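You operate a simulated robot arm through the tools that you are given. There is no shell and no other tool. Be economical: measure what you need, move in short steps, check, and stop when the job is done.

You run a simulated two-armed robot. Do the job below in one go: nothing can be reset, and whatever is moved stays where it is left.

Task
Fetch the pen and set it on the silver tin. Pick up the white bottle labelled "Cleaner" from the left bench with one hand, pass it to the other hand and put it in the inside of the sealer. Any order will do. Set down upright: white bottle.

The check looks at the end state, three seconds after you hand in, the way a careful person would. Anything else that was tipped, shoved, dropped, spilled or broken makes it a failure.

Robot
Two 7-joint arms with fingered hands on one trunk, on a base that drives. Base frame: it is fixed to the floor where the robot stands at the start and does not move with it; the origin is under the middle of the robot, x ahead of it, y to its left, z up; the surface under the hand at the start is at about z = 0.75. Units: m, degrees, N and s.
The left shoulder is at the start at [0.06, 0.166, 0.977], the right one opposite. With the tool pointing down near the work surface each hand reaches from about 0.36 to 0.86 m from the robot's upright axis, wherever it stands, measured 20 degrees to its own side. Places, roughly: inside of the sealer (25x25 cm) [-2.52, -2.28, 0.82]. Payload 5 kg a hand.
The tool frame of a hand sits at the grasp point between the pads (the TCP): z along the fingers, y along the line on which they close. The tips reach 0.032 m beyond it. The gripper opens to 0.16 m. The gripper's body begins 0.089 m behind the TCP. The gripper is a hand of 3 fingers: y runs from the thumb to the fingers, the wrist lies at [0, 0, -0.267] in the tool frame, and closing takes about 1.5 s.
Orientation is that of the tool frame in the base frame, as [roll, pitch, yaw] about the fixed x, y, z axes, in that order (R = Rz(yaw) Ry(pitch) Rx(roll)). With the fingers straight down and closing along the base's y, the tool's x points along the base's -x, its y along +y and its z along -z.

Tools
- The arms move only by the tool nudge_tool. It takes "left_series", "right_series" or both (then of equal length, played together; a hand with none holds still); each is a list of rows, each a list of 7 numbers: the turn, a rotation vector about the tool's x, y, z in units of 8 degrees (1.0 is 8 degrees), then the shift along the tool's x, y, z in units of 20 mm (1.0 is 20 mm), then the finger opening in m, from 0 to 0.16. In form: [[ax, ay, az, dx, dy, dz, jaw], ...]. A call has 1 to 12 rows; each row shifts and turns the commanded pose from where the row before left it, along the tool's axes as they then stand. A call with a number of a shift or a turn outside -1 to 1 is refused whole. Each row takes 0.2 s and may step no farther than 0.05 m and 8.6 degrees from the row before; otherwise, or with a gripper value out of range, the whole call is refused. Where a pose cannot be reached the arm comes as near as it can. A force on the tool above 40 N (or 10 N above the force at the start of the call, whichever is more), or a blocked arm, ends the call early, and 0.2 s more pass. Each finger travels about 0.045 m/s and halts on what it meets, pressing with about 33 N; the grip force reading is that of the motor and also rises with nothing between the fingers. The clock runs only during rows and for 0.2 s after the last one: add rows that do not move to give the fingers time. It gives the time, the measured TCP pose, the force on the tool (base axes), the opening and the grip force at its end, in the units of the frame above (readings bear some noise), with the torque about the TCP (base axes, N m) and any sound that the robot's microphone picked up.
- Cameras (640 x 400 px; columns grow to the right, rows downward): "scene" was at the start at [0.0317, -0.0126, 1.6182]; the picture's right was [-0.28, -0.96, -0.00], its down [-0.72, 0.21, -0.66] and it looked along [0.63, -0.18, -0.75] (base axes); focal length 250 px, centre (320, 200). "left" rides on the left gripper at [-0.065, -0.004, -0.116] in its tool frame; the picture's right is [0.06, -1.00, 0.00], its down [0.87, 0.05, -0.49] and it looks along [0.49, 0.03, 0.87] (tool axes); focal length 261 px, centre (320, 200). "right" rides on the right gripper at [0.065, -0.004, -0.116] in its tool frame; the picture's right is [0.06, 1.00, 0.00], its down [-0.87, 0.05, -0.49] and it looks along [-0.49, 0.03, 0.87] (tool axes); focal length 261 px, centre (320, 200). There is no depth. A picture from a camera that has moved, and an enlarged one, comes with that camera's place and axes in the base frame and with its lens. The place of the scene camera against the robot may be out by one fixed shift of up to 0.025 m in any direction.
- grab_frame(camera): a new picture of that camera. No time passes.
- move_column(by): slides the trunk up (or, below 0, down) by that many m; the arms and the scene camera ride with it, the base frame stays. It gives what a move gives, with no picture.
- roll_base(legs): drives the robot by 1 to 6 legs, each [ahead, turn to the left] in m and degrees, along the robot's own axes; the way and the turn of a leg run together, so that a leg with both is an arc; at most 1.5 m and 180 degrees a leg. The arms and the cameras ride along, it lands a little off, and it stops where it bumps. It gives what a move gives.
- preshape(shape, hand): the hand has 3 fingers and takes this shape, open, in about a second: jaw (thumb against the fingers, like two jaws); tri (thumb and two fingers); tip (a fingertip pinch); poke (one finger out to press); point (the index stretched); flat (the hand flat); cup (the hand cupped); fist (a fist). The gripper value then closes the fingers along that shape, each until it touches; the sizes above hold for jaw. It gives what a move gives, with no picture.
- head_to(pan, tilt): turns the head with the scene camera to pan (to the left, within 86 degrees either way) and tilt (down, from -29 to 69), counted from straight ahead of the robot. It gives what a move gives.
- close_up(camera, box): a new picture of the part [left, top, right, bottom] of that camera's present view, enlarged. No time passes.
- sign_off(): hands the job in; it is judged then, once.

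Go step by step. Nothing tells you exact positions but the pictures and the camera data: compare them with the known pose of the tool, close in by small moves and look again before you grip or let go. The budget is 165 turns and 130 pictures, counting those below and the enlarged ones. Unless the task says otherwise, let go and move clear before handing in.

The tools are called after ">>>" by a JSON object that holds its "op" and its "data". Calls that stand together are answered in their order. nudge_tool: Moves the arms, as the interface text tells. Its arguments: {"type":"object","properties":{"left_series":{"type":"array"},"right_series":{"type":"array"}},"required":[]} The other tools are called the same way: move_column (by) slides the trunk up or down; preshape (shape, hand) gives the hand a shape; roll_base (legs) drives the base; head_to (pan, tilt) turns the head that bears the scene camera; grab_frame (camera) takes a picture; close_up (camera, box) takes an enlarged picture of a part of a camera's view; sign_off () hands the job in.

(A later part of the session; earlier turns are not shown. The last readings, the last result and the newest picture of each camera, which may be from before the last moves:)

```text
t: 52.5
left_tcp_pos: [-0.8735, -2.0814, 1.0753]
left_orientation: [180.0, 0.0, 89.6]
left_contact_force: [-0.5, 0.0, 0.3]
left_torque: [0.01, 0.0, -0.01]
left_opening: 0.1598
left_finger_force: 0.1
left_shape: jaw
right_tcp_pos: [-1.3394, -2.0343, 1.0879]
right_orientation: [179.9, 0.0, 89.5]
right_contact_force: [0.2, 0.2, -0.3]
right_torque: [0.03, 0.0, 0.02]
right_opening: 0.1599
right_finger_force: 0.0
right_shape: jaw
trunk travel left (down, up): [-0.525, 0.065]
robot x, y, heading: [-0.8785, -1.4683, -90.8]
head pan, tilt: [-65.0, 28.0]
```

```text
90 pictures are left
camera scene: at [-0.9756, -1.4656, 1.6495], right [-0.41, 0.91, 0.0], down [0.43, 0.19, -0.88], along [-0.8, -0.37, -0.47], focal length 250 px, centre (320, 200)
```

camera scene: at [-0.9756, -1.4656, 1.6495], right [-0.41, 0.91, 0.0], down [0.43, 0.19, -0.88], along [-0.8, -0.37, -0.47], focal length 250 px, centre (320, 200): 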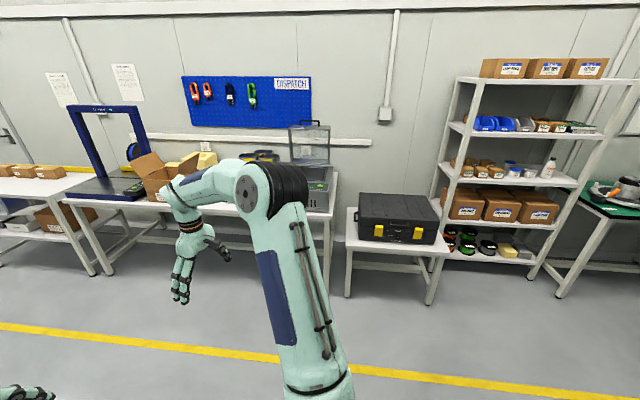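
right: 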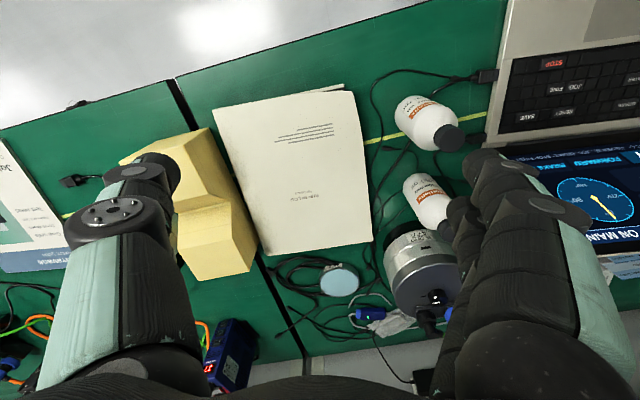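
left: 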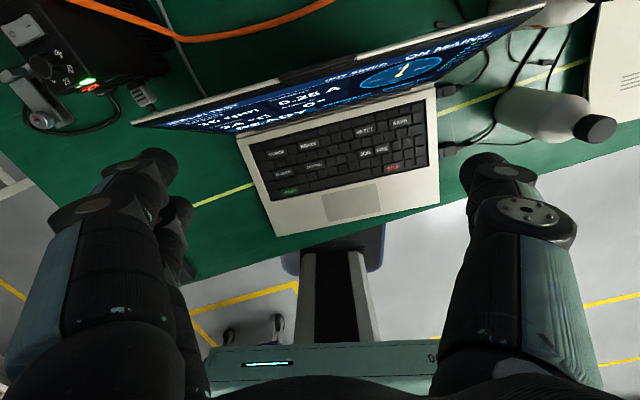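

>>> {"op": "close_up", "data": {"camera": "scene", "box": [440, 100, 640, 225]}}

>>> {"op": "head_to", "data": {"pan": 65, "tilt": 28}}

>>> {"op": "close_up", "data": {"camera": "scene", "box": [120, 130, 250, 250]}}

>>> {"op": "close_up", "data": {"camera": "scene", "box": [230, 110, 350, 210]}}

>>> {"op": "close_up", "data": {"camera": "scene", "box": [340, 100, 440, 190]}}

>>> {"op": "close_up", "data": {"camera": "scene", "box": [460, 110, 630, 210]}}

```text
3.20 times, centred on (540, 162) of scene
camera zoom: at [-0.9756, -1.4656, 1.6495], right [-0.41, 0.91, 0.0], down [0.43, 0.19, -0.88], along [-0.8, -0.37, -0.47], focal length 800 px, centre (-384, 320)
```

zoom: 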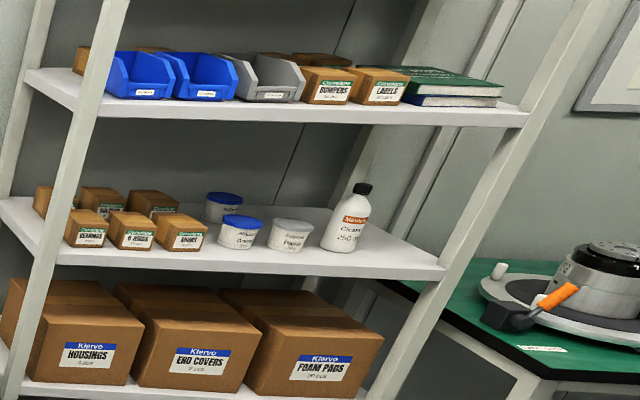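

```text
t: 54.6
left_tcp_pos: [-0.8743, -2.0806, 1.0757]
left_orientation: [180.0, 0.0, 89.6]
left_contact_force: [-0.6, 0.5, -0.3]
left_torque: [0.0, -0.01, -0.02]
left_opening: 0.1597
left_finger_force: 0.0
left_shape: jaw
right_tcp_pos: [-1.339, -2.0329, 1.0888]
right_orientation: [-180.0, 0.0, 89.6]
right_contact_force: [0.1, 0.3, 0.5]
right_torque: [0.01, -0.01, -0.02]
right_opening: 0.16
right_finger_force: 0.0
right_shape: jaw
trunk travel left (down, up): [-0.525, 0.065]
robot x, y, heading: [-0.8812, -1.4693, -90.5]
head pan, tilt: [65.0, 28.0]
```

```text
3.33 times, centred on (185, 190) of scene
camera zoom: at [-0.8103, -1.4673, 1.6495], right [-0.43, -0.9, 0.0], down [-0.42, 0.2, -0.88], along [0.8, -0.38, -0.47], focal length 833 px, centre (770, 233)
```

zoom: 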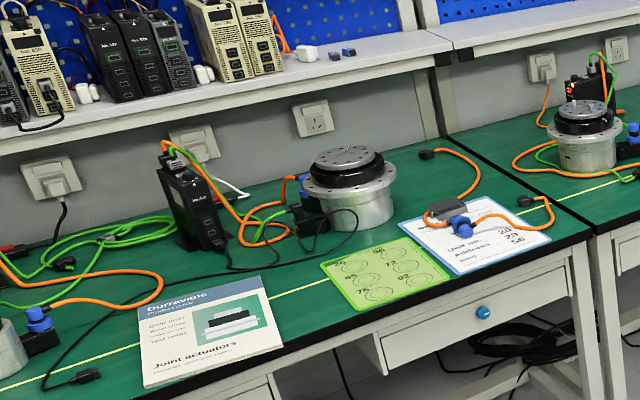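

```text
4.00 times, centred on (290, 160) of scene
camera zoom: at [-0.8103, -1.4673, 1.6495], right [-0.43, -0.9, 0.0], down [-0.42, 0.2, -0.88], along [0.8, -0.38, -0.47], focal length 1000 px, centre (440, 360)
```

zoom: 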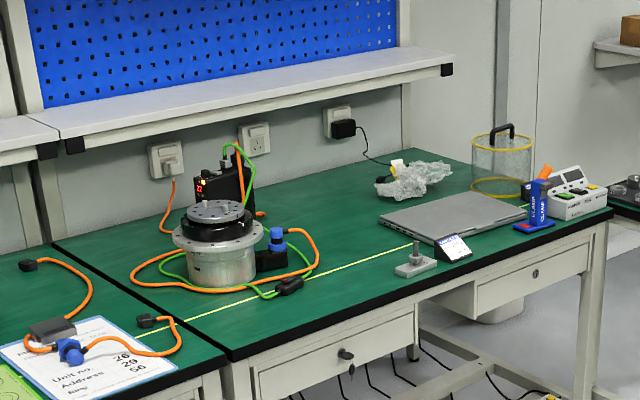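

```text
4.44 times, centred on (390, 145) of scene
camera zoom: at [-0.8103, -1.4673, 1.6495], right [-0.43, -0.9, 0.0], down [-0.42, 0.2, -0.88], along [0.8, -0.38, -0.47], focal length 1111 px, centre (9, 444)
```

zoom: 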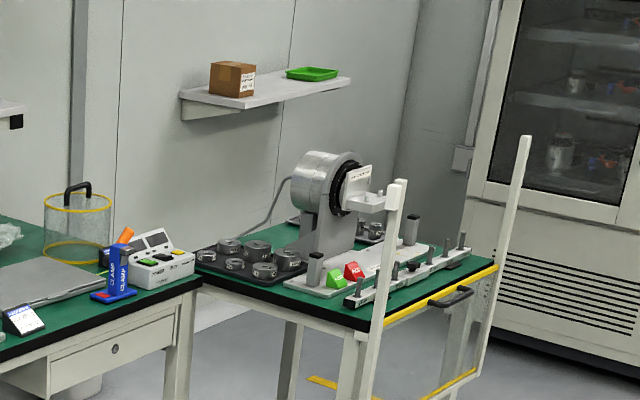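

```text
3.76 times, centred on (545, 160) of scene
camera zoom: at [-0.8103, -1.4673, 1.6495], right [-0.43, -0.9, 0.0], down [-0.42, 0.2, -0.88], along [0.8, -0.38, -0.47], focal length 941 px, centre (-527, 351)
```

zoom: 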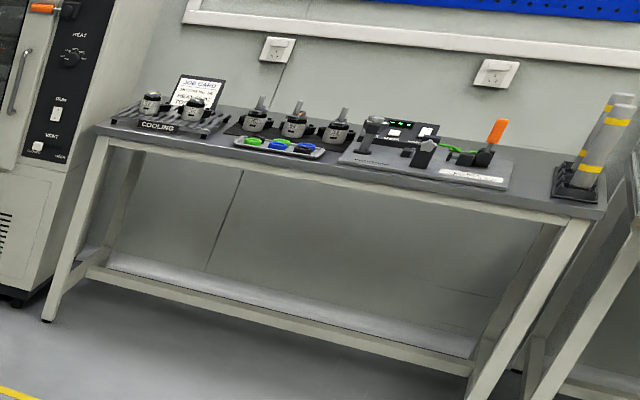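

Another "Cleaner" bottle sits on the shelf, but the task wants the one on the left bench. I'll go nearer the dispatch table and inspect it.

>>> {"op": "roll_base", "data": {"legs": [[0.8, 0], [0, -90], [0.3, 0]]}}

>>> {"op": "head_to", "data": {"pan": 0, "tilt": 28}}

>>> {"op": "grab_frame", "data": {"camera": "scene"}}

>>> {"op": "close_up", "data": {"camera": "scene", "box": [220, 110, 420, 235]}}

```text
t: 64.5
left_tcp_pos: [-1.8005, -2.2675, 1.0747]
left_orientation: [-180.0, -0.2, -0.5]
left_contact_force: [-0.1, 0.2, -0.1]
left_torque: [0.03, 0.01, 0.02]
left_opening: 0.1598
left_finger_force: 0.1
left_shape: jaw
right_tcp_pos: [-1.7525, -1.8037, 1.0873]
right_orientation: [180.0, -0.3, -0.6]
right_contact_force: [0.0, 0.5, -0.4]
right_torque: [0.0, -0.05, 0.04]
right_opening: 0.1599
right_finger_force: 0.1
right_shape: jaw
trunk travel left (down, up): [-0.525, 0.065]
robot x, y, heading: [-1.1869, -2.2591, 179.4]
head pan, tilt: [65.0, 28.0]
```

```text
t: 65.9
left_tcp_pos: [-1.799, -2.2684, 1.0749]
left_orientation: [-180.0, 0.0, -0.6]
left_contact_force: [0.6, -0.9, -0.3]
left_torque: [-0.01, -0.01, -0.04]
left_opening: 0.16
left_finger_force: 0.1
left_shape: jaw
right_tcp_pos: [-1.7512, -1.8033, 1.0874]
right_orientation: [-179.9, -0.1, -0.5]
right_contact_force: [-0.1, 0.7, -0.1]
right_torque: [-0.01, -0.03, 0.02]
right_opening: 0.16
right_finger_force: 0.0
right_shape: jaw
trunk travel left (down, up): [-0.525, 0.065]
robot x, y, heading: [-1.186, -2.2626, 179.3]
head pan, tilt: [0.0, 28.0]
```

```text
84 pictures are left
camera scene: at [-1.2602, -2.2542, 1.6495], right [0.01, 1.0, 0.0], down [0.47, -0.01, -0.88], along [-0.88, 0.01, -0.47], focal length 250 px, centre (320, 200)
```

scene: 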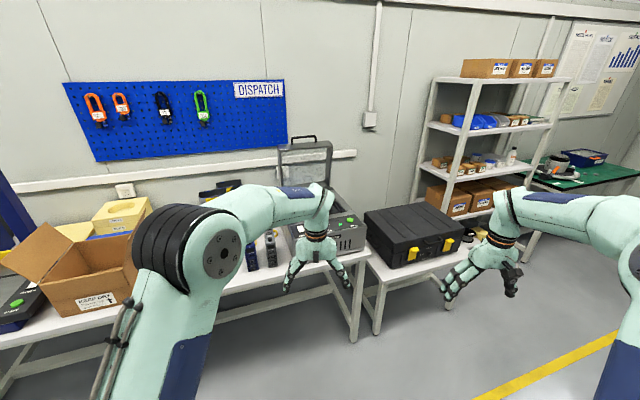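

```text
3.20 times, centred on (320, 172) of scene
camera zoom: at [-1.2602, -2.2542, 1.6495], right [0.01, 1.0, 0.0], down [0.47, -0.01, -0.88], along [-0.88, 0.01, -0.47], focal length 800 px, centre (320, 288)
```

zoom: 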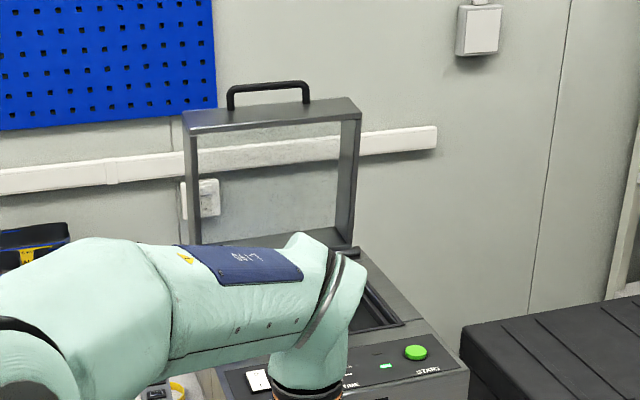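

The sealer's chamber is behind its control panel, with the lid up. No pen here, so I return to bench 26 to inspect the steel table on the left and the raised log.

>>> {"op": "roll_base", "data": {"legs": [[0, -113], [0.95, 0], [0.95, 0], [0, -66.5]]}}

>>> {"op": "head_to", "data": {"pan": 75, "tilt": 25}}

>>> {"op": "grab_frame", "data": {"camera": "scene"}}

```text
t: 83.3
left_tcp_pos: [0.2175, -0.548, 1.0747]
left_orientation: [180.0, 0.0, 178.9]
left_contact_force: [0.1, 0.2, -0.6]
left_torque: [0.01, 0.01, 0.01]
left_opening: 0.1601
left_finger_force: 0.0
left_shape: jaw
right_tcp_pos: [0.164, -1.0118, 1.0883]
right_orientation: [180.0, 0.1, 178.7]
right_contact_force: [-0.8, -0.9, -1.2]
right_torque: [0.01, 0.0, 0.0]
right_opening: 0.16
right_finger_force: 0.1
right_shape: jaw
trunk travel left (down, up): [-0.525, 0.065]
robot x, y, heading: [-0.397, -0.5478, -1.2]
head pan, tilt: [0.0, 28.0]
```

```text
t: 84.8
left_tcp_pos: [0.2182, -0.5473, 1.075]
left_orientation: [-179.9, 0.0, 179.0]
left_contact_force: [0.6, 0.5, -0.1]
left_torque: [-0.01, 0.03, 0.01]
left_opening: 0.1601
left_finger_force: 0.1
left_shape: jaw
right_tcp_pos: [0.1654, -1.012, 1.087]
right_orientation: [-180.0, -0.1, 178.8]
right_contact_force: [-0.6, 0.3, 0.2]
right_torque: [0.0, 0.01, -0.02]
right_opening: 0.1598
right_finger_force: 0.0
right_shape: jaw
trunk travel left (down, up): [-0.525, 0.065]
robot x, y, heading: [-0.3985, -0.5403, -1.0]
head pan, tilt: [75.0, 25.0]
```

```text
82 pictures are left
camera scene: at [-0.4136, -0.4459, 1.6543], right [0.96, -0.28, 0.0], down [-0.12, -0.41, -0.91], along [0.26, 0.87, -0.42], focal length 250 px, centre (320, 200)
```

scene: 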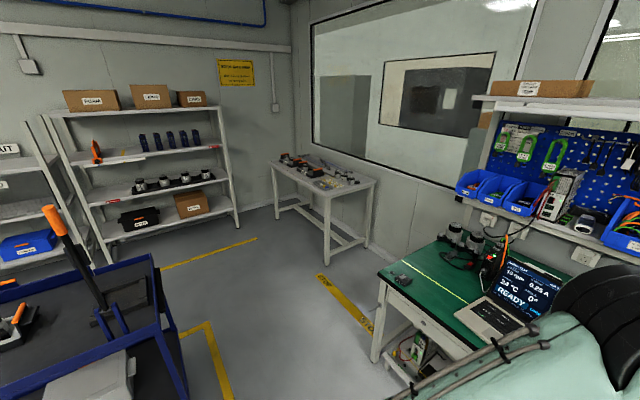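

>>> {"op": "close_up", "data": {"camera": "scene", "box": [260, 140, 390, 220]}}

>>> {"op": "close_up", "data": {"camera": "scene", "box": [60, 80, 240, 240]}}

>>> {"op": "close_up", "data": {"camera": "scene", "box": [450, 160, 640, 290]}}

>>> {"op": "head_to", "data": {"pan": 20, "tilt": 35}}

>>> {"op": "close_up", "data": {"camera": "scene", "box": [220, 120, 420, 245]}}

```text
4.92 times, centred on (325, 180) of scene
camera zoom: at [-0.4136, -0.4459, 1.6543], right [0.96, -0.28, 0.0], down [-0.12, -0.41, -0.91], along [0.26, 0.87, -0.42], focal length 1231 px, centre (295, 298)
```

zoom: 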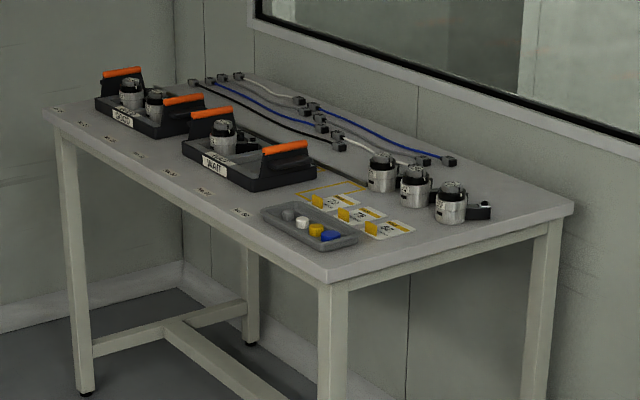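

```text
2.50 times, centred on (150, 160) of scene
camera zoom: at [-0.4136, -0.4459, 1.6543], right [0.96, -0.28, 0.0], down [-0.12, -0.41, -0.91], along [0.26, 0.87, -0.42], focal length 625 px, centre (745, 300)
```

zoom: 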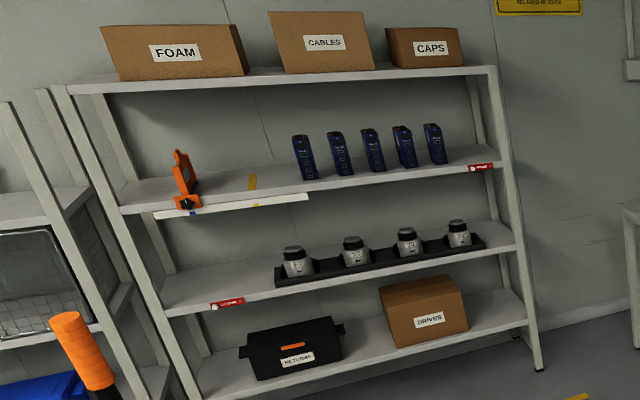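

```text
3.08 times, centred on (545, 225) of scene
camera zoom: at [-0.4136, -0.4459, 1.6543], right [0.96, -0.28, 0.0], down [-0.12, -0.41, -0.91], along [0.26, 0.87, -0.42], focal length 769 px, centre (-372, 123)
```

zoom: 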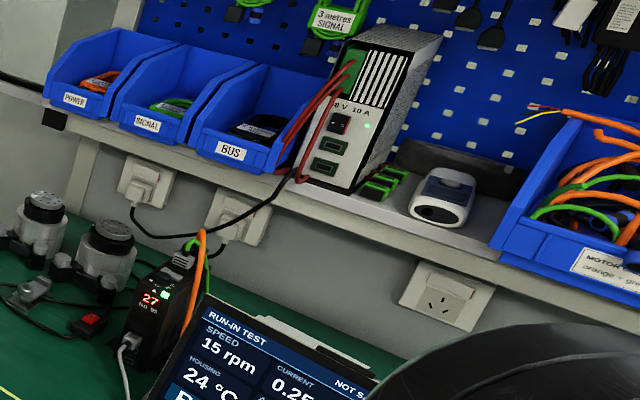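

```text
t: 86.0
left_tcp_pos: [0.2167, -0.5477, 1.075]
left_orientation: [-179.9, -0.1, 178.9]
left_contact_force: [-0.1, -1.1, -0.5]
left_torque: [-0.01, 0.03, 0.0]
left_opening: 0.1597
left_finger_force: 0.1
left_shape: jaw
right_tcp_pos: [0.1647, -1.0112, 1.0891]
right_orientation: [179.9, 0.0, 178.8]
right_contact_force: [0.7, -0.4, 0.0]
right_torque: [-0.02, -0.03, 0.0]
right_opening: 0.1599
right_finger_force: 0.0
right_shape: jaw
trunk travel left (down, up): [-0.525, 0.065]
robot x, y, heading: [-0.3944, -0.5413, -1.3]
head pan, tilt: [20.0, 35.0]
```

```text
3.20 times, centred on (320, 182) of scene
camera zoom: at [-0.3562, -0.506, 1.6386], right [0.32, -0.95, 0.0], down [-0.54, -0.18, -0.82], along [0.78, 0.26, -0.57], focal length 800 px, centre (320, 256)
```

zoom: 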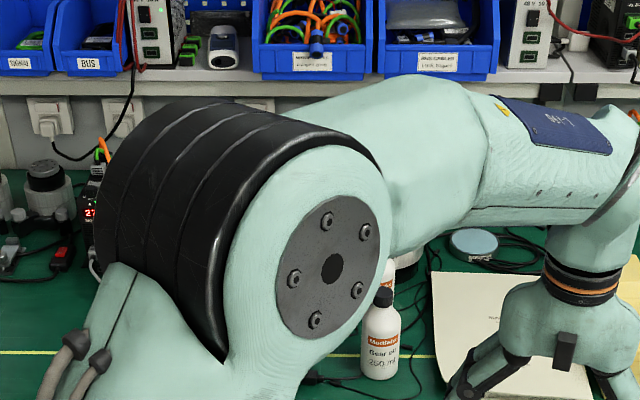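

Still no pen. I return to the working spot at bench 26 with the trunk raised and look over the bench with the hand cameras.

>>> {"op": "move_column", "data": {"by": 0.06}}

>>> {"op": "roll_base", "data": {"legs": [[0, 49], [0.55, 0], [0, -48]]}}

>>> {"op": "grab_frame", "data": {"camera": "right"}}

>>> {"op": "head_to", "data": {"pan": -5, "tilt": 45}}

>>> {"op": "grab_frame", "data": {"camera": "scene"}}

```text
t: 87.0
left_tcp_pos: [0.2186, -0.5483, 1.1348]
left_orientation: [180.0, 0.0, 178.9]
left_contact_force: [1.0, -0.4, 0.2]
left_torque: [0.02, 0.01, -0.01]
left_opening: 0.16
left_finger_force: 0.1
left_shape: jaw
right_tcp_pos: [0.1639, -1.0121, 1.1471]
right_orientation: [-180.0, -0.2, 178.9]
right_contact_force: [0.4, -0.9, 0.3]
right_torque: [0.0, -0.01, -0.01]
right_opening: 0.16
right_finger_force: 0.0
right_shape: jaw
trunk travel left (down, up): [-0.585, 0.005]
robot x, y, heading: [-0.3943, -0.5427, -1.5]
head pan, tilt: [20.0, 35.0]
```

```text
t: 94.7
left_tcp_pos: [0.5871, -0.13, 1.1353]
left_orientation: [-180.0, 0.0, 179.8]
left_contact_force: [-1.3, -0.3, 0.5]
left_torque: [0.0, 0.0, 0.01]
left_opening: 0.1599
left_finger_force: 0.1
left_shape: jaw
right_tcp_pos: [0.5413, -0.5945, 1.1489]
right_orientation: [179.9, 0.0, 179.8]
right_contact_force: [-0.7, -0.4, -0.3]
right_torque: [0.0, -0.04, 0.04]
right_opening: 0.1597
right_finger_force: 0.1
right_shape: jaw
trunk travel left (down, up): [-0.585, 0.005]
robot x, y, heading: [-0.0292, -0.133, -0.1]
head pan, tilt: [20.0, 35.0]
```

```text
77 pictures are left
camera right: at [0.474, -0.5995, 1.2651], right [-0.06, 1.0, 0.0], down [0.87, 0.05, 0.49], along [0.49, 0.03, -0.87], focal length 261 px, centre (320, 200)
```

right: 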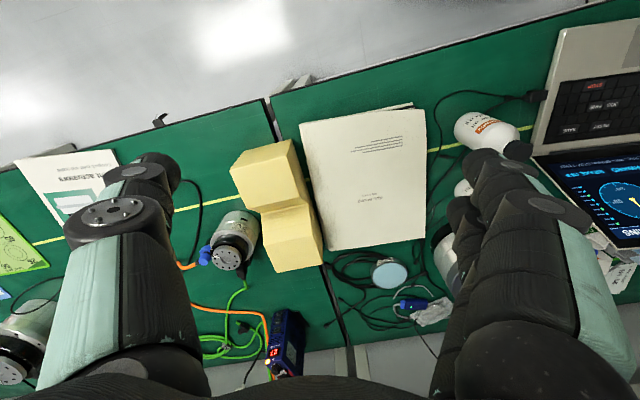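

```text
t: 95.6
left_tcp_pos: [0.5859, -0.1296, 1.1352]
left_orientation: [-180.0, 0.0, 179.9]
left_contact_force: [0.6, -0.3, 0.4]
left_torque: [0.02, 0.01, 0.0]
left_opening: 0.1598
left_finger_force: 0.1
left_shape: jaw
right_tcp_pos: [0.5412, -0.5944, 1.1474]
right_orientation: [180.0, 0.0, 179.8]
right_contact_force: [0.9, 0.1, -0.2]
right_torque: [0.0, 0.03, 0.04]
right_opening: 0.1598
right_finger_force: 0.1
right_shape: jaw
trunk travel left (down, up): [-0.585, 0.005]
robot x, y, heading: [-0.0272, -0.1354, -0.3]
head pan, tilt: [-5.0, 45.0]
```

```text
76 pictures are left
camera scene: at [0.0106, -0.1346, 1.6837], right [-0.09, -1.0, 0.0], down [-0.7, 0.07, -0.71], along [0.7, -0.07, -0.71], focal length 250 px, centre (320, 200)
```

scene: 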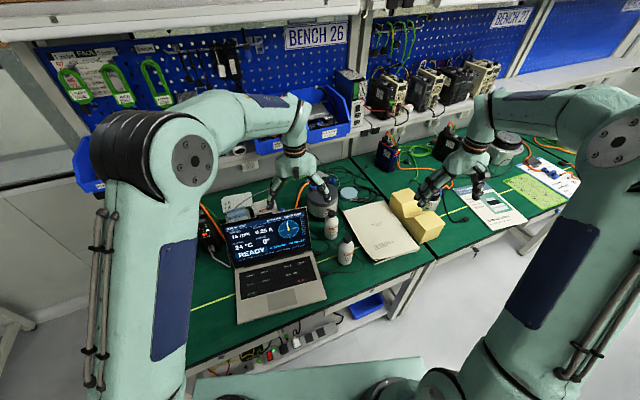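

I zoom in on the log, the tin and the area behind the laptop.

>>> {"op": "close_up", "data": {"camera": "right", "box": [330, 220, 460, 340]}}

>>> {"op": "close_up", "data": {"camera": "scene", "box": [300, 170, 440, 280]}}

>>> {"op": "close_up", "data": {"camera": "scene", "box": [190, 160, 330, 250]}}

>>> {"op": "close_up", "data": {"camera": "right", "box": [280, 80, 440, 180]}}

```text
3.33 times, centred on (395, 280) of right
camera zoom: at [0.4742, -0.5991, 1.2652], right [-0.06, 1.0, 0.0], down [0.87, 0.05, 0.49], along [0.49, 0.03, -0.87], focal length 869 px, centre (70, -67)
```

zoom: 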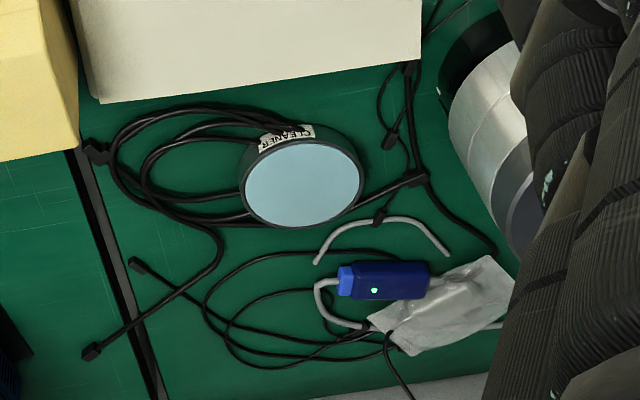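

```text
3.64 times, centred on (370, 225) of scene
camera zoom: at [0.0106, -0.1346, 1.6837], right [-0.09, -1.0, 0.0], down [-0.7, 0.07, -0.71], along [0.7, -0.07, -0.71], focal length 909 px, centre (138, 109)
```

zoom: 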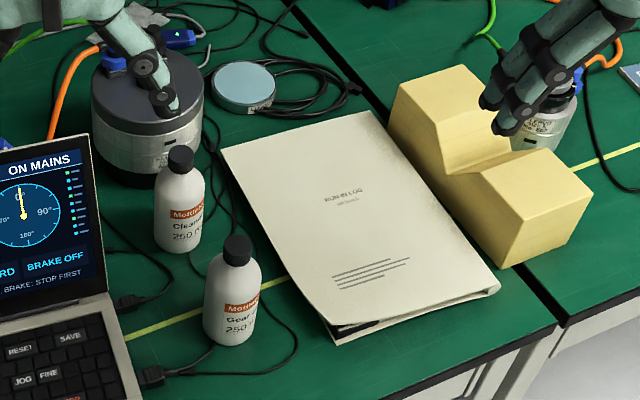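

```text
4.44 times, centred on (260, 205) of scene
camera zoom: at [0.0106, -0.1346, 1.6837], right [-0.09, -1.0, 0.0], down [-0.7, 0.07, -0.71], along [0.7, -0.07, -0.71], focal length 1111 px, centre (587, 178)
```

zoom: 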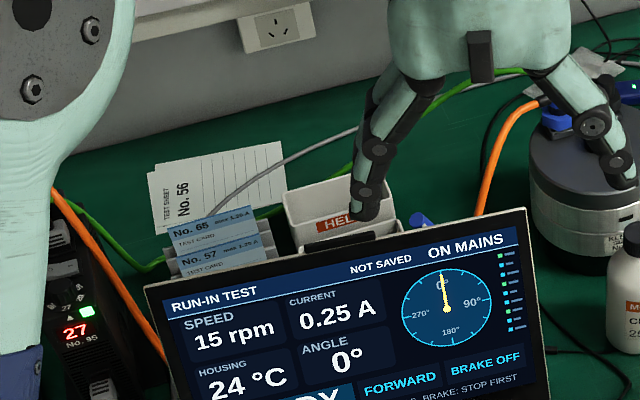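

```text
4.00 times, centred on (360, 130) of right
camera zoom: at [0.4742, -0.5991, 1.2652], right [-0.06, 1.0, 0.0], down [0.87, 0.05, 0.49], along [0.49, 0.03, -0.87], focal length 1043 px, centre (160, 480)
```

zoom: 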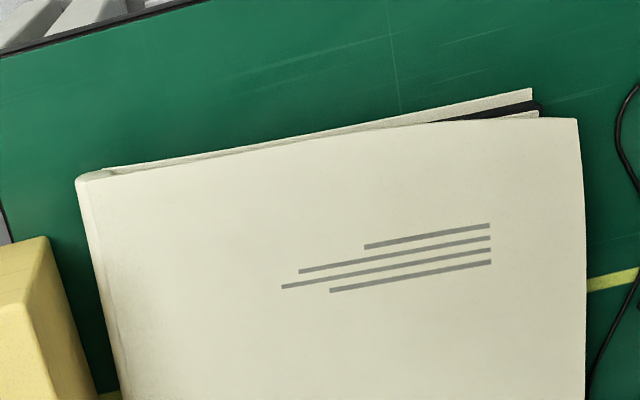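

The round item's label says "CLEANER", so it isn't clearly the tin. I peek behind the laptop with the left hand camera, which looks back toward the robot.

>>> {"op": "nudge_tool", "data": {"left_series": [[0, 0, 0, -1, 1, 0, 0.16], [0, 0, 0, -1, 1, 0, 0.16], [0, 0, 0, -1, 1, 0, 0.16], [0, 0, 0, 0, 1, 0, 0.16], [0, 0, 0, 0, 1, 0, 0.16], [0, 0, 0, 0, 1, 0, 0.16]]}}

>>> {"op": "grab_frame", "data": {"camera": "left"}}

>>> {"op": "grab_frame", "data": {"camera": "scene"}}

```text
t: 97.0
left_tcp_pos: [0.6458, -0.0086, 1.1355]
left_orientation: [180.0, -0.1, 179.8]
left_contact_force: [-0.2, 0.2, -0.3]
left_torque: [0.03, -0.02, -0.04]
left_opening: 0.1596
left_finger_force: 0.0
left_shape: jaw
right_tcp_pos: [0.5407, -0.5942, 1.1478]
right_orientation: [180.0, 0.0, 179.7]
right_contact_force: [0.4, 0.4, 0.1]
right_torque: [-0.04, 0.02, -0.02]
right_opening: 0.1598
right_finger_force: 0.1
right_shape: jaw
trunk travel left (down, up): [-0.585, 0.005]
robot x, y, heading: [-0.0262, -0.136, -0.6]
head pan, tilt: [-5.0, 45.0]
```

```text
71 pictures are left
camera left: at [0.7118, -0.0128, 1.2508], right [-0.07, -1.0, 0.0], down [-0.87, 0.06, 0.49], along [-0.49, 0.03, -0.87], focal length 261 px, centre (320, 200)
```

left: 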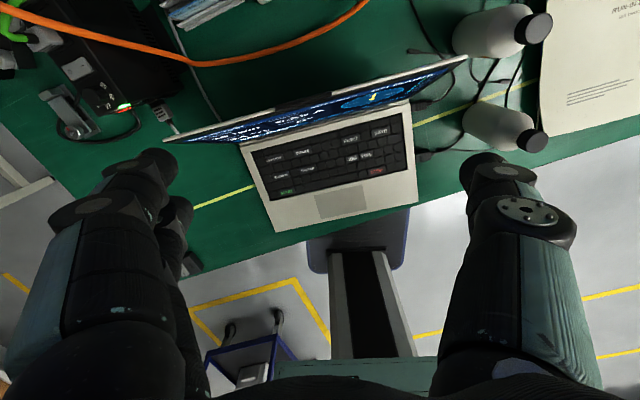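

```text
70 pictures are left
camera scene: at [0.0102, -0.1339, 1.6837], right [-0.09, -1.0, 0.0], down [-0.7, 0.07, -0.71], along [0.7, -0.07, -0.71], focal length 250 px, centre (320, 200)
```

scene: 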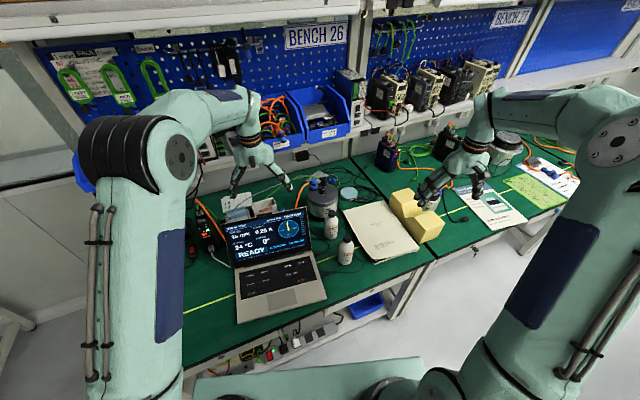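

>>> {"op": "close_up", "data": {"camera": "scene", "box": [215, 180, 295, 230]}}

>>> {"op": "close_up", "data": {"camera": "scene", "box": [290, 165, 390, 235]}}

>>> {"op": "close_up", "data": {"camera": "left", "box": [400, 0, 640, 160]}}

```text
8.00 times, centred on (255, 205) of scene
camera zoom: at [0.0102, -0.1339, 1.6837], right [-0.09, -1.0, 0.0], down [-0.7, 0.07, -0.71], along [0.7, -0.07, -0.71], focal length 2000 px, centre (840, 160)
```

zoom: 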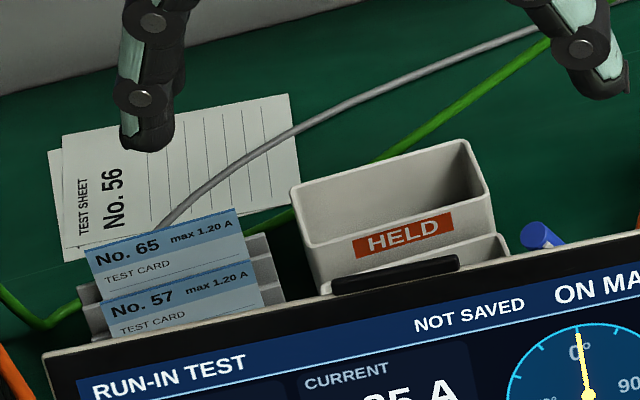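

```text
5.71 times, centred on (340, 200) of scene
camera zoom: at [0.0102, -0.1339, 1.6837], right [-0.09, -1.0, 0.0], down [-0.7, 0.07, -0.71], along [0.7, -0.07, -0.71], focal length 1429 px, centre (206, 200)
```

zoom: 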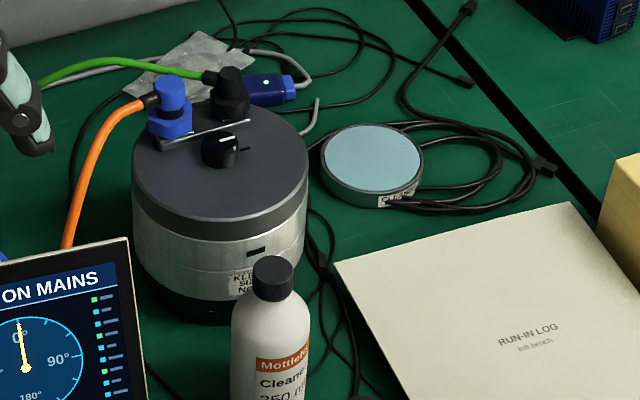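

```text
2.50 times, centred on (520, 80) of left
camera zoom: at [0.7118, -0.0128, 1.2508], right [-0.07, -1.0, 0.0], down [-0.87, 0.06, 0.49], along [-0.49, 0.03, -0.87], focal length 652 px, centre (-180, 500)
```

zoom: 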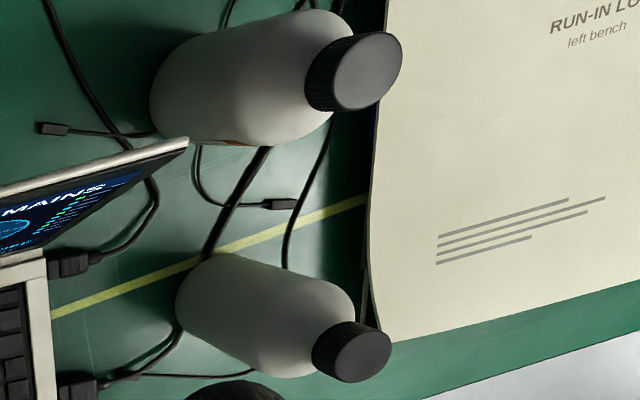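

A blue cylinder lies just behind the laptop screen, perhaps the pen. I tilt the left hand so its camera looks straight down there.

>>> {"op": "nudge_tool", "data": {"left_series": [[0, -1, 0, 0, 0, -1, 0.16], [0, -1, 0, 0, 0, -1, 0.16], [0, -1, 0, 0, 0, 0, 0.16], [0, -1, 0, 0, 0, 0, 0.16]]}}

>>> {"op": "grab_frame", "data": {"camera": "left"}}

```text
t: 98.0
left_tcp_pos: [0.6438, -0.0092, 1.1755]
left_orientation: [180.0, 32.0, 179.9]
left_contact_force: [0.3, -0.2, 0.6]
left_torque: [0.05, 0.01, 0.01]
left_opening: 0.1597
left_finger_force: 0.0
left_shape: jaw
right_tcp_pos: [0.5407, -0.5941, 1.147]
right_orientation: [180.0, 0.0, 179.9]
right_contact_force: [-1.6, -0.1, -0.3]
right_torque: [0.02, -0.01, 0.03]
right_opening: 0.1597
right_finger_force: 0.1
right_shape: jaw
trunk travel left (down, up): [-0.585, 0.005]
robot x, y, heading: [-0.0222, -0.1372, -0.3]
head pan, tilt: [-5.0, 45.0]
```

```text
66 pictures are left
camera left: at [0.6376, -0.0136, 1.3082], right [-0.06, -1.0, -0.03], down [-1.0, 0.06, -0.04], along [0.05, 0.03, -1.0], focal length 261 px, centre (320, 200)
```

left: 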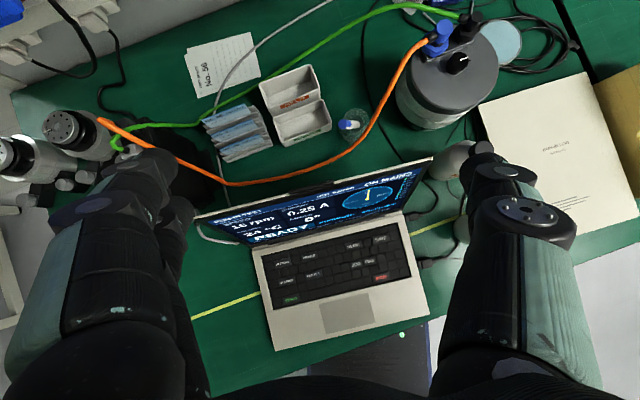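

>>> {"op": "close_up", "data": {"camera": "left", "box": [250, 50, 410, 160]}}

>>> {"op": "close_up", "data": {"camera": "left", "box": [320, 95, 380, 155]}}

```text
3.64 times, centred on (330, 105) of left
camera zoom: at [0.6376, -0.0136, 1.3082], right [-0.06, -1.0, -0.03], down [-1.0, 0.06, -0.04], along [0.05, 0.03, -1.0], focal length 948 px, centre (284, 546)
```

zoom: 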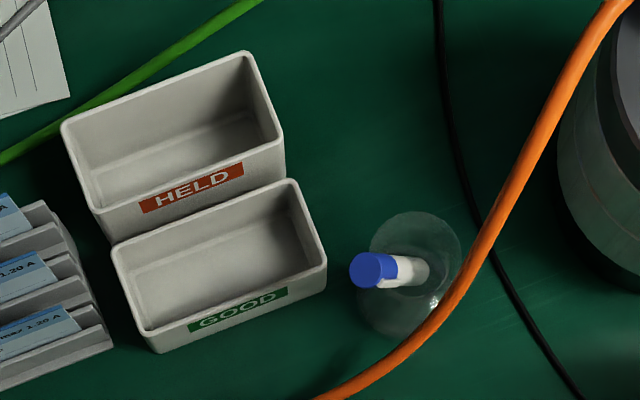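

```text
6.67 times, centred on (350, 125) of left
camera zoom: at [0.6376, -0.0136, 1.3082], right [-0.06, -1.0, -0.03], down [-1.0, 0.06, -0.04], along [0.05, 0.03, -1.0], focal length 1738 px, centre (120, 700)
```

zoom: 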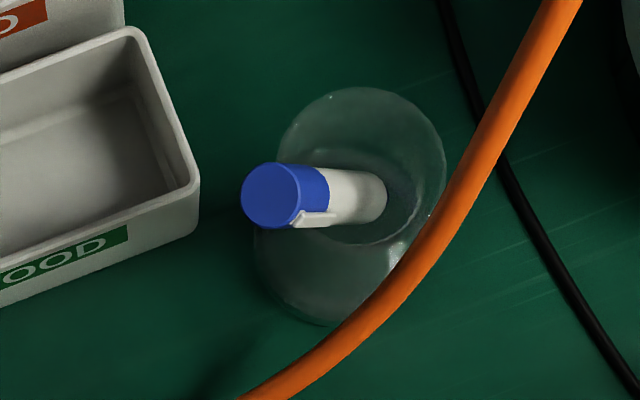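

Found it: the pen, white with a blue cap, stands leaning in a clear cup behind the laptop at about (0.785, -0.045), with its cap end near z ≈ 0.86. I move the left hand high over it and look again.

>>> {"op": "nudge_tool", "data": {"left_series": [[0, 1, 0, 0, 0, 0, 0.1], [0, 0, 0, -0.888, -0.264, 0.396, 0.1], [0, 0, 0, -0.888, -0.264, 0.396, 0.1], [0, 0, 0, -0.888, -0.264, 0.396, 0.1], [0, 0, 0, -0.888, -0.264, 0.396, 0.1], [0, 0, 0, -0.888, -0.264, 0.396, 0.1], [0, 0, 0, -0.888, -0.264, 0.396, 0.1], [0, 0, 0, -0.888, -0.264, 0.396, 0.1]]}}

>>> {"op": "grab_frame", "data": {"camera": "left"}}

```text
t: 99.8
left_tcp_pos: [0.7816, -0.0474, 1.1737]
left_orientation: [180.0, 24.0, 179.9]
left_contact_force: [0.5, -0.6, -0.4]
left_torque: [-0.02, 0.0, -0.04]
left_opening: 0.1005
left_finger_force: 0.0
left_shape: jaw
right_tcp_pos: [0.5416, -0.5939, 1.1476]
right_orientation: [-180.0, -0.2, 179.8]
right_contact_force: [0.3, -0.3, -0.4]
right_torque: [0.04, 0.0, 0.0]
right_opening: 0.1602
right_finger_force: 0.0
right_shape: jaw
trunk travel left (down, up): [-0.585, 0.005]
robot x, y, heading: [-0.028, -0.1346, -0.3]
head pan, tilt: [-5.0, 45.0]
```

```text
63 pictures are left
camera left: at [0.795, -0.0516, 1.3066], right [-0.06, -1.0, -0.03], down [-0.99, 0.06, 0.1], along [-0.09, 0.03, -0.99], focal length 261 px, centre (320, 200)
```

left: 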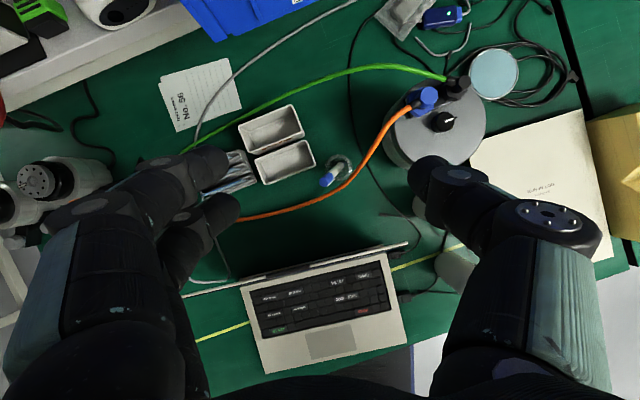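

>>> {"op": "close_up", "data": {"camera": "left", "box": [290, 135, 390, 215]}}

>>> {"op": "close_up", "data": {"camera": "left", "box": [440, 30, 540, 120]}}

```text
5.00 times, centred on (340, 175) of left
camera zoom: at [0.795, -0.0516, 1.3066], right [-0.06, -1.0, -0.03], down [-0.99, 0.06, 0.1], along [-0.09, 0.03, -0.99], focal length 1303 px, centre (220, 325)
```

zoom: 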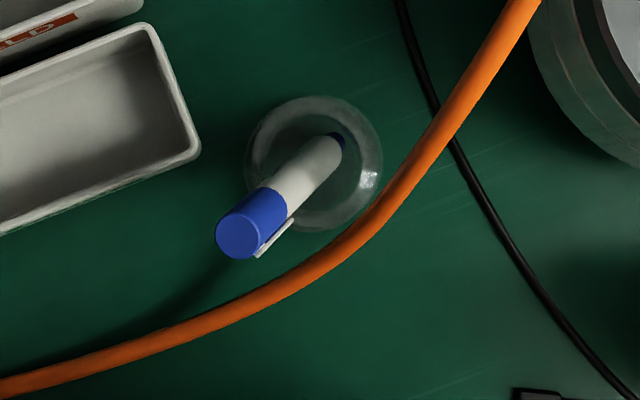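

```text
4.44 times, centred on (490, 75) of left
camera zoom: at [0.795, -0.0516, 1.3066], right [-0.06, -1.0, -0.03], down [-0.99, 0.06, 0.1], along [-0.09, 0.03, -0.99], focal length 1158 px, centre (-436, 756)
```

zoom: 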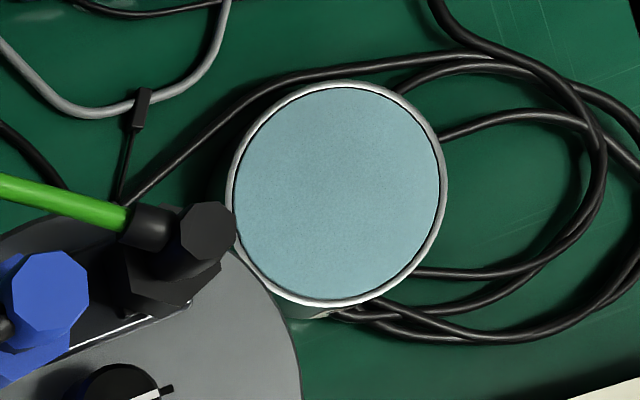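

The tin is the silver-rimmed one with a light-blue pad at about (0.963, -0.383). The pen's cap end is at about (0.784, -0.046, 0.875), and it leans about 26°. I align the left hand with the pen's axis.

>>> {"op": "nudge_tool", "data": {"left_series": [[0.83, 0.2, 0, 0, 0, 0, 0.06], [0.83, 0.2, 0, 0, 0, 0, 0.06], [0.83, 0.2, 0, 0, 0, 0, 0.06]]}}

```text
t: 100.6
left_tcp_pos: [0.7802, -0.0451, 1.1747]
left_orientation: [-160.3, 19.3, 179.0]
left_contact_force: [0.6, 1.0, 0.7]
left_torque: [-0.01, 0.01, -0.03]
left_opening: 0.0602
left_finger_force: 0.1
left_shape: jaw
right_tcp_pos: [0.5423, -0.5913, 1.1477]
right_orientation: [-179.8, -0.1, 179.9]
right_contact_force: [-0.2, 0.8, -0.5]
right_torque: [0.01, 0.03, 0.02]
right_opening: 0.1596
right_finger_force: 0.0
right_shape: jaw
trunk travel left (down, up): [-0.585, 0.005]
robot x, y, heading: [-0.0283, -0.1353, -0.2]
head pan, tilt: [-5.0, 45.0]
```

>>> {"op": "nudge_tool", "data": {"left_series": [[0, 0, 0, 0.396, 0.397, 0.845, 0.06], [0, 0, 0, 0.396, 0.397, 0.845, 0.06], [0, 0, 0, 0.396, 0.397, 0.845, 0.06], [0, 0, 0, 0.396, 0.397, 0.845, 0.06], [0, 0, 0, 0.396, 0.397, 0.845, 0.06], [0, 0, 0, 0.396, 0.397, 0.845, 0.06], [0, 0, 0, 0.396, 0.397, 0.845, 0.06], [0, 0, 0, 0.396, 0.397, 0.845, 0.06], [0, 0, 0, 0.396, 0.397, 0.845, 0.06], [0, 0, 0, 0.396, 0.397, 0.845, 0.06], [0, 0, 0, 0.396, 0.397, 0.845, 0.06], [0, 0, 0, 0.396, 0.397, 0.845, 0.06]]}}

>>> {"op": "grab_frame", "data": {"camera": "left"}}

>>> {"op": "grab_frame", "data": {"camera": "scene"}}

```text
t: 103.2
left_tcp_pos: [0.7647, -0.025, 0.9341]
left_orientation: [-160.5, 19.4, 179.0]
left_contact_force: [0.6, -0.2, 0.2]
left_torque: [-0.04, 0.02, -0.02]
left_opening: 0.0604
left_finger_force: 0.0
left_shape: jaw
right_tcp_pos: [0.5413, -0.5941, 1.1475]
right_orientation: [-180.0, -0.1, 179.8]
right_contact_force: [0.4, 0.1, -1.6]
right_torque: [0.02, 0.01, 0.0]
right_opening: 0.16
right_finger_force: 0.0
right_shape: jaw
trunk travel left (down, up): [-0.585, 0.005]
robot x, y, heading: [-0.0274, -0.1356, -0.4]
head pan, tilt: [-5.0, 45.0]
```

```text
60 pictures are left
camera left: at [0.7912, 0.0093, 1.0591], right [-0.19, -0.94, 0.3], down [-0.96, 0.23, 0.13], along [-0.19, -0.26, -0.95], focal length 261 px, centre (320, 200)
```

left: 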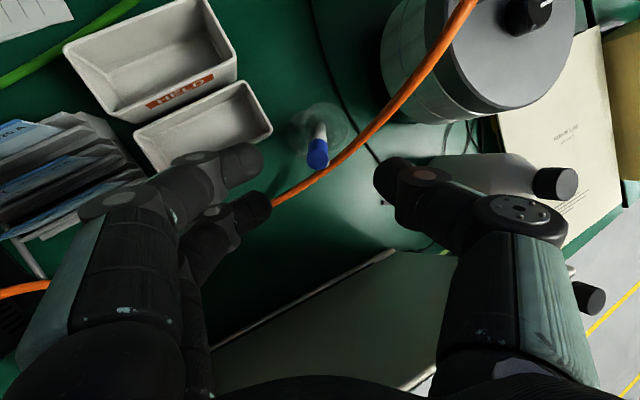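

```text
59 pictures are left
camera scene: at [0.011, -0.1343, 1.6837], right [-0.09, -1.0, 0.0], down [-0.7, 0.07, -0.71], along [0.7, -0.07, -0.71], focal length 250 px, centre (320, 200)
```

scene: 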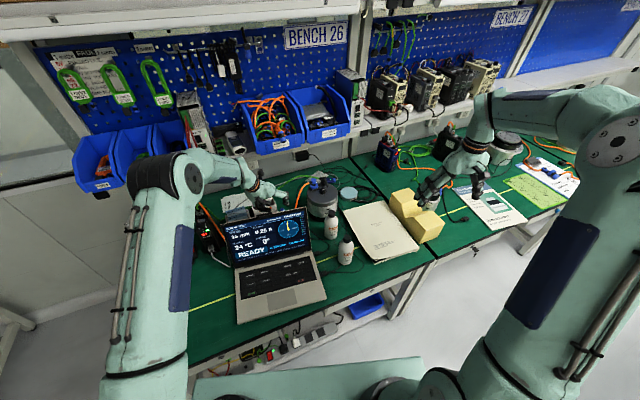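

The cap is centred between the fingers and the GOOD box top is well below. I descend along the pen axis.

>>> {"op": "nudge_tool", "data": {"left_series": [[0, 0, 0, -0.07, 0, 0.7, 0.06], [0, 0, 0, -0.07, 0, 0.7, 0.06], [0, 0, 0, -0.06, 0, 0.6, 0.06], [0, 0, 0, 0, 0, 0.6, 0.06]]}}

>>> {"op": "grab_frame", "data": {"camera": "left"}}

```text
t: 104.2
left_tcp_pos: [0.785, -0.0435, 0.8872]
left_orientation: [-160.4, 19.2, 179.0]
left_contact_force: [-0.6, -0.7, 0.7]
left_torque: [-0.03, 0.02, 0.0]
left_opening: 0.0607
left_finger_force: 0.1
left_shape: jaw
right_tcp_pos: [0.5421, -0.5939, 1.1471]
right_orientation: [179.9, 0.1, 179.8]
right_contact_force: [-0.3, 0.0, 0.4]
right_torque: [0.02, -0.02, -0.02]
right_opening: 0.1598
right_finger_force: 0.1
right_shape: jaw
trunk travel left (down, up): [-0.585, 0.005]
robot x, y, heading: [-0.0265, -0.1355, -0.3]
head pan, tilt: [-5.0, 45.0]
```

```text
58 pictures are left
camera left: at [0.8114, -0.0078, 1.0137], right [-0.19, -0.94, 0.3], down [-0.96, 0.23, 0.13], along [-0.19, -0.26, -0.95], focal length 261 px, centre (320, 200)
```

left: 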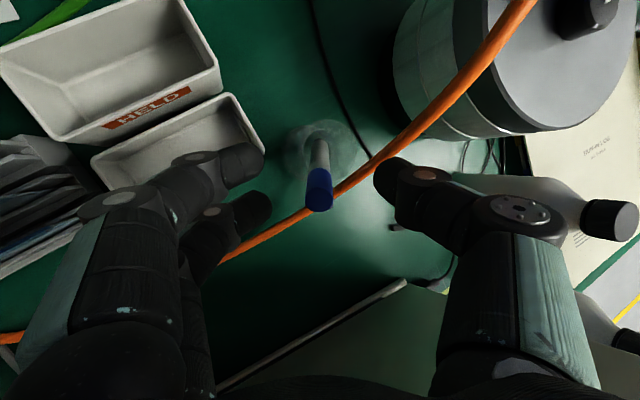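

The pen is centred right at the grasp point. Closing.

>>> {"op": "nudge_tool", "data": {"left_series": [[0, 0, 0, 0, 0, 0.25, 0.04], [0, 0, 0, 0, 0, 0, 0.02], [0, 0, 0, 0, 0, 0, 0.005], [0, 0, 0, 0, 0, 0, 0.005], [0, 0, 0, 0, 0, 0, 0.005], [0, 0, 0, 0, 0, 0, 0.005], [0, 0, 0, 0, 0, 0, 0.005]]}}

>>> {"op": "grab_frame", "data": {"camera": "left"}}

```text
t: 105.8
left_tcp_pos: [0.786, -0.0449, 0.8844]
left_orientation: [-160.4, 19.3, 179.0]
left_contact_force: [0.3, -0.9, -0.4]
left_torque: [0.08, 0.0, -0.02]
left_opening: 0.0002
left_finger_force: 32.8
left_shape: jaw
right_tcp_pos: [0.5408, -0.5934, 1.1479]
right_orientation: [180.0, 0.0, 179.8]
right_contact_force: [0.0, 0.1, 0.2]
right_torque: [-0.03, -0.03, 0.02]
right_opening: 0.1598
right_finger_force: 0.0
right_shape: jaw
trunk travel left (down, up): [-0.585, 0.005]
robot x, y, heading: [-0.0292, -0.1374, -0.5]
head pan, tilt: [-5.0, 45.0]
```

```text
57 pictures are left
camera left: at [0.8126, -0.0096, 1.0097], right [-0.19, -0.94, 0.3], down [-0.96, 0.23, 0.13], along [-0.19, -0.26, -0.95], focal length 261 px, centre (320, 200)
```

left: 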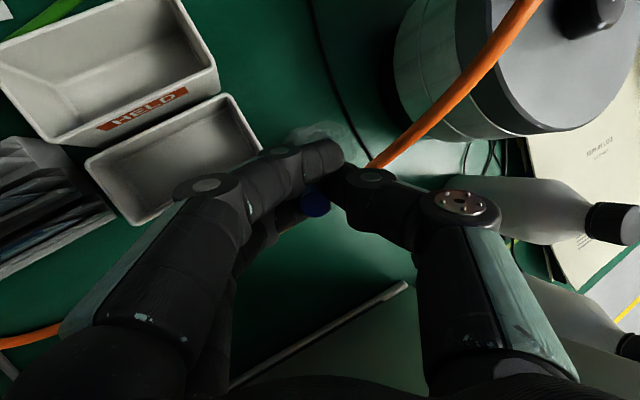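

>>> {"op": "close_up", "data": {"camera": "left", "box": [240, 110, 400, 250]}}

```text
2.86 times, centred on (320, 180) of left
camera zoom: at [0.8126, -0.0096, 1.0097], right [-0.19, -0.94, 0.3], down [-0.96, 0.23, 0.13], along [-0.19, -0.26, -0.95], focal length 745 px, centre (320, 257)
```

zoom: 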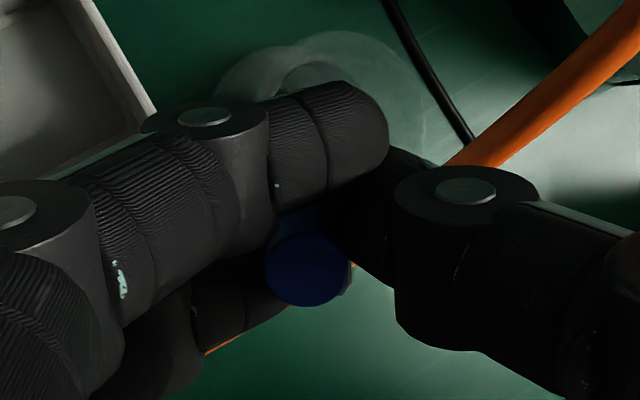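

The fingers seem to have closed past the cap, with the pen caged in the gap. I open, back off along the axis and try the fingertip pinch shape.

>>> {"op": "nudge_tool", "data": {"left_series": [[0, 0, 0, 0, 0, 0, 0.03], [0, 0, 0, 0, 0, 0, 0.06], [0, 0, 0, 0, 0, 0, 0.06], [0, 0, 0, 0, 0, 0, 0.06], [0, 0, 0, 0, 0, -1, 0.06], [0, 0, 0, 0, 0, -1, 0.06], [0, 0, 0, 0, 0, -1, 0.06], [0, 0, 0, 0, 0, -1, 0.06]]}}

>>> {"op": "preshape", "data": {"hand": "left", "shape": "tip"}}

>>> {"op": "grab_frame", "data": {"camera": "left"}}

```text
t: 107.6
left_tcp_pos: [0.761, -0.016, 0.9554]
left_orientation: [-160.4, 19.3, 178.9]
left_contact_force: [-0.4, -0.8, 0.3]
left_torque: [0.02, -0.05, 0.03]
left_opening: 0.0595
left_finger_force: 0.1
left_shape: jaw
right_tcp_pos: [0.5413, -0.595, 1.1482]
right_orientation: [-180.0, 0.0, 179.9]
right_contact_force: [0.0, -0.2, -0.5]
right_torque: [0.0, -0.02, 0.01]
right_opening: 0.1599
right_finger_force: 0.1
right_shape: jaw
trunk travel left (down, up): [-0.585, 0.005]
robot x, y, heading: [-0.028, -0.1355, -0.4]
head pan, tilt: [-5.0, 45.0]
```

```text
t: 108.5
left_tcp_pos: [0.7616, -0.0185, 0.9552]
left_orientation: [-160.3, 19.2, 179.0]
left_contact_force: [-0.4, 1.4, 0.8]
left_torque: [-0.02, 0.0, 0.01]
left_opening: 0.1599
left_finger_force: 0.1
left_shape: tip
right_tcp_pos: [0.5419, -0.5944, 1.1474]
right_orientation: [180.0, 0.0, 179.9]
right_contact_force: [0.0, 0.6, -0.1]
right_torque: [-0.02, 0.0, 0.01]
right_opening: 0.1598
right_finger_force: 0.0
right_shape: jaw
trunk travel left (down, up): [-0.585, 0.005]
robot x, y, heading: [-0.0217, -0.1389, -0.4]
head pan, tilt: [-5.0, 45.0]
```

```text
55 pictures are left
camera left: at [0.7882, 0.0172, 1.0809], right [-0.19, -0.94, 0.3], down [-0.96, 0.23, 0.13], along [-0.19, -0.26, -0.95], focal length 261 px, centre (320, 200)
```

left: 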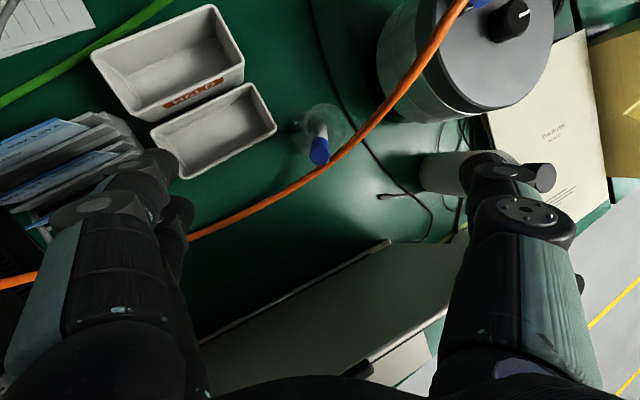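

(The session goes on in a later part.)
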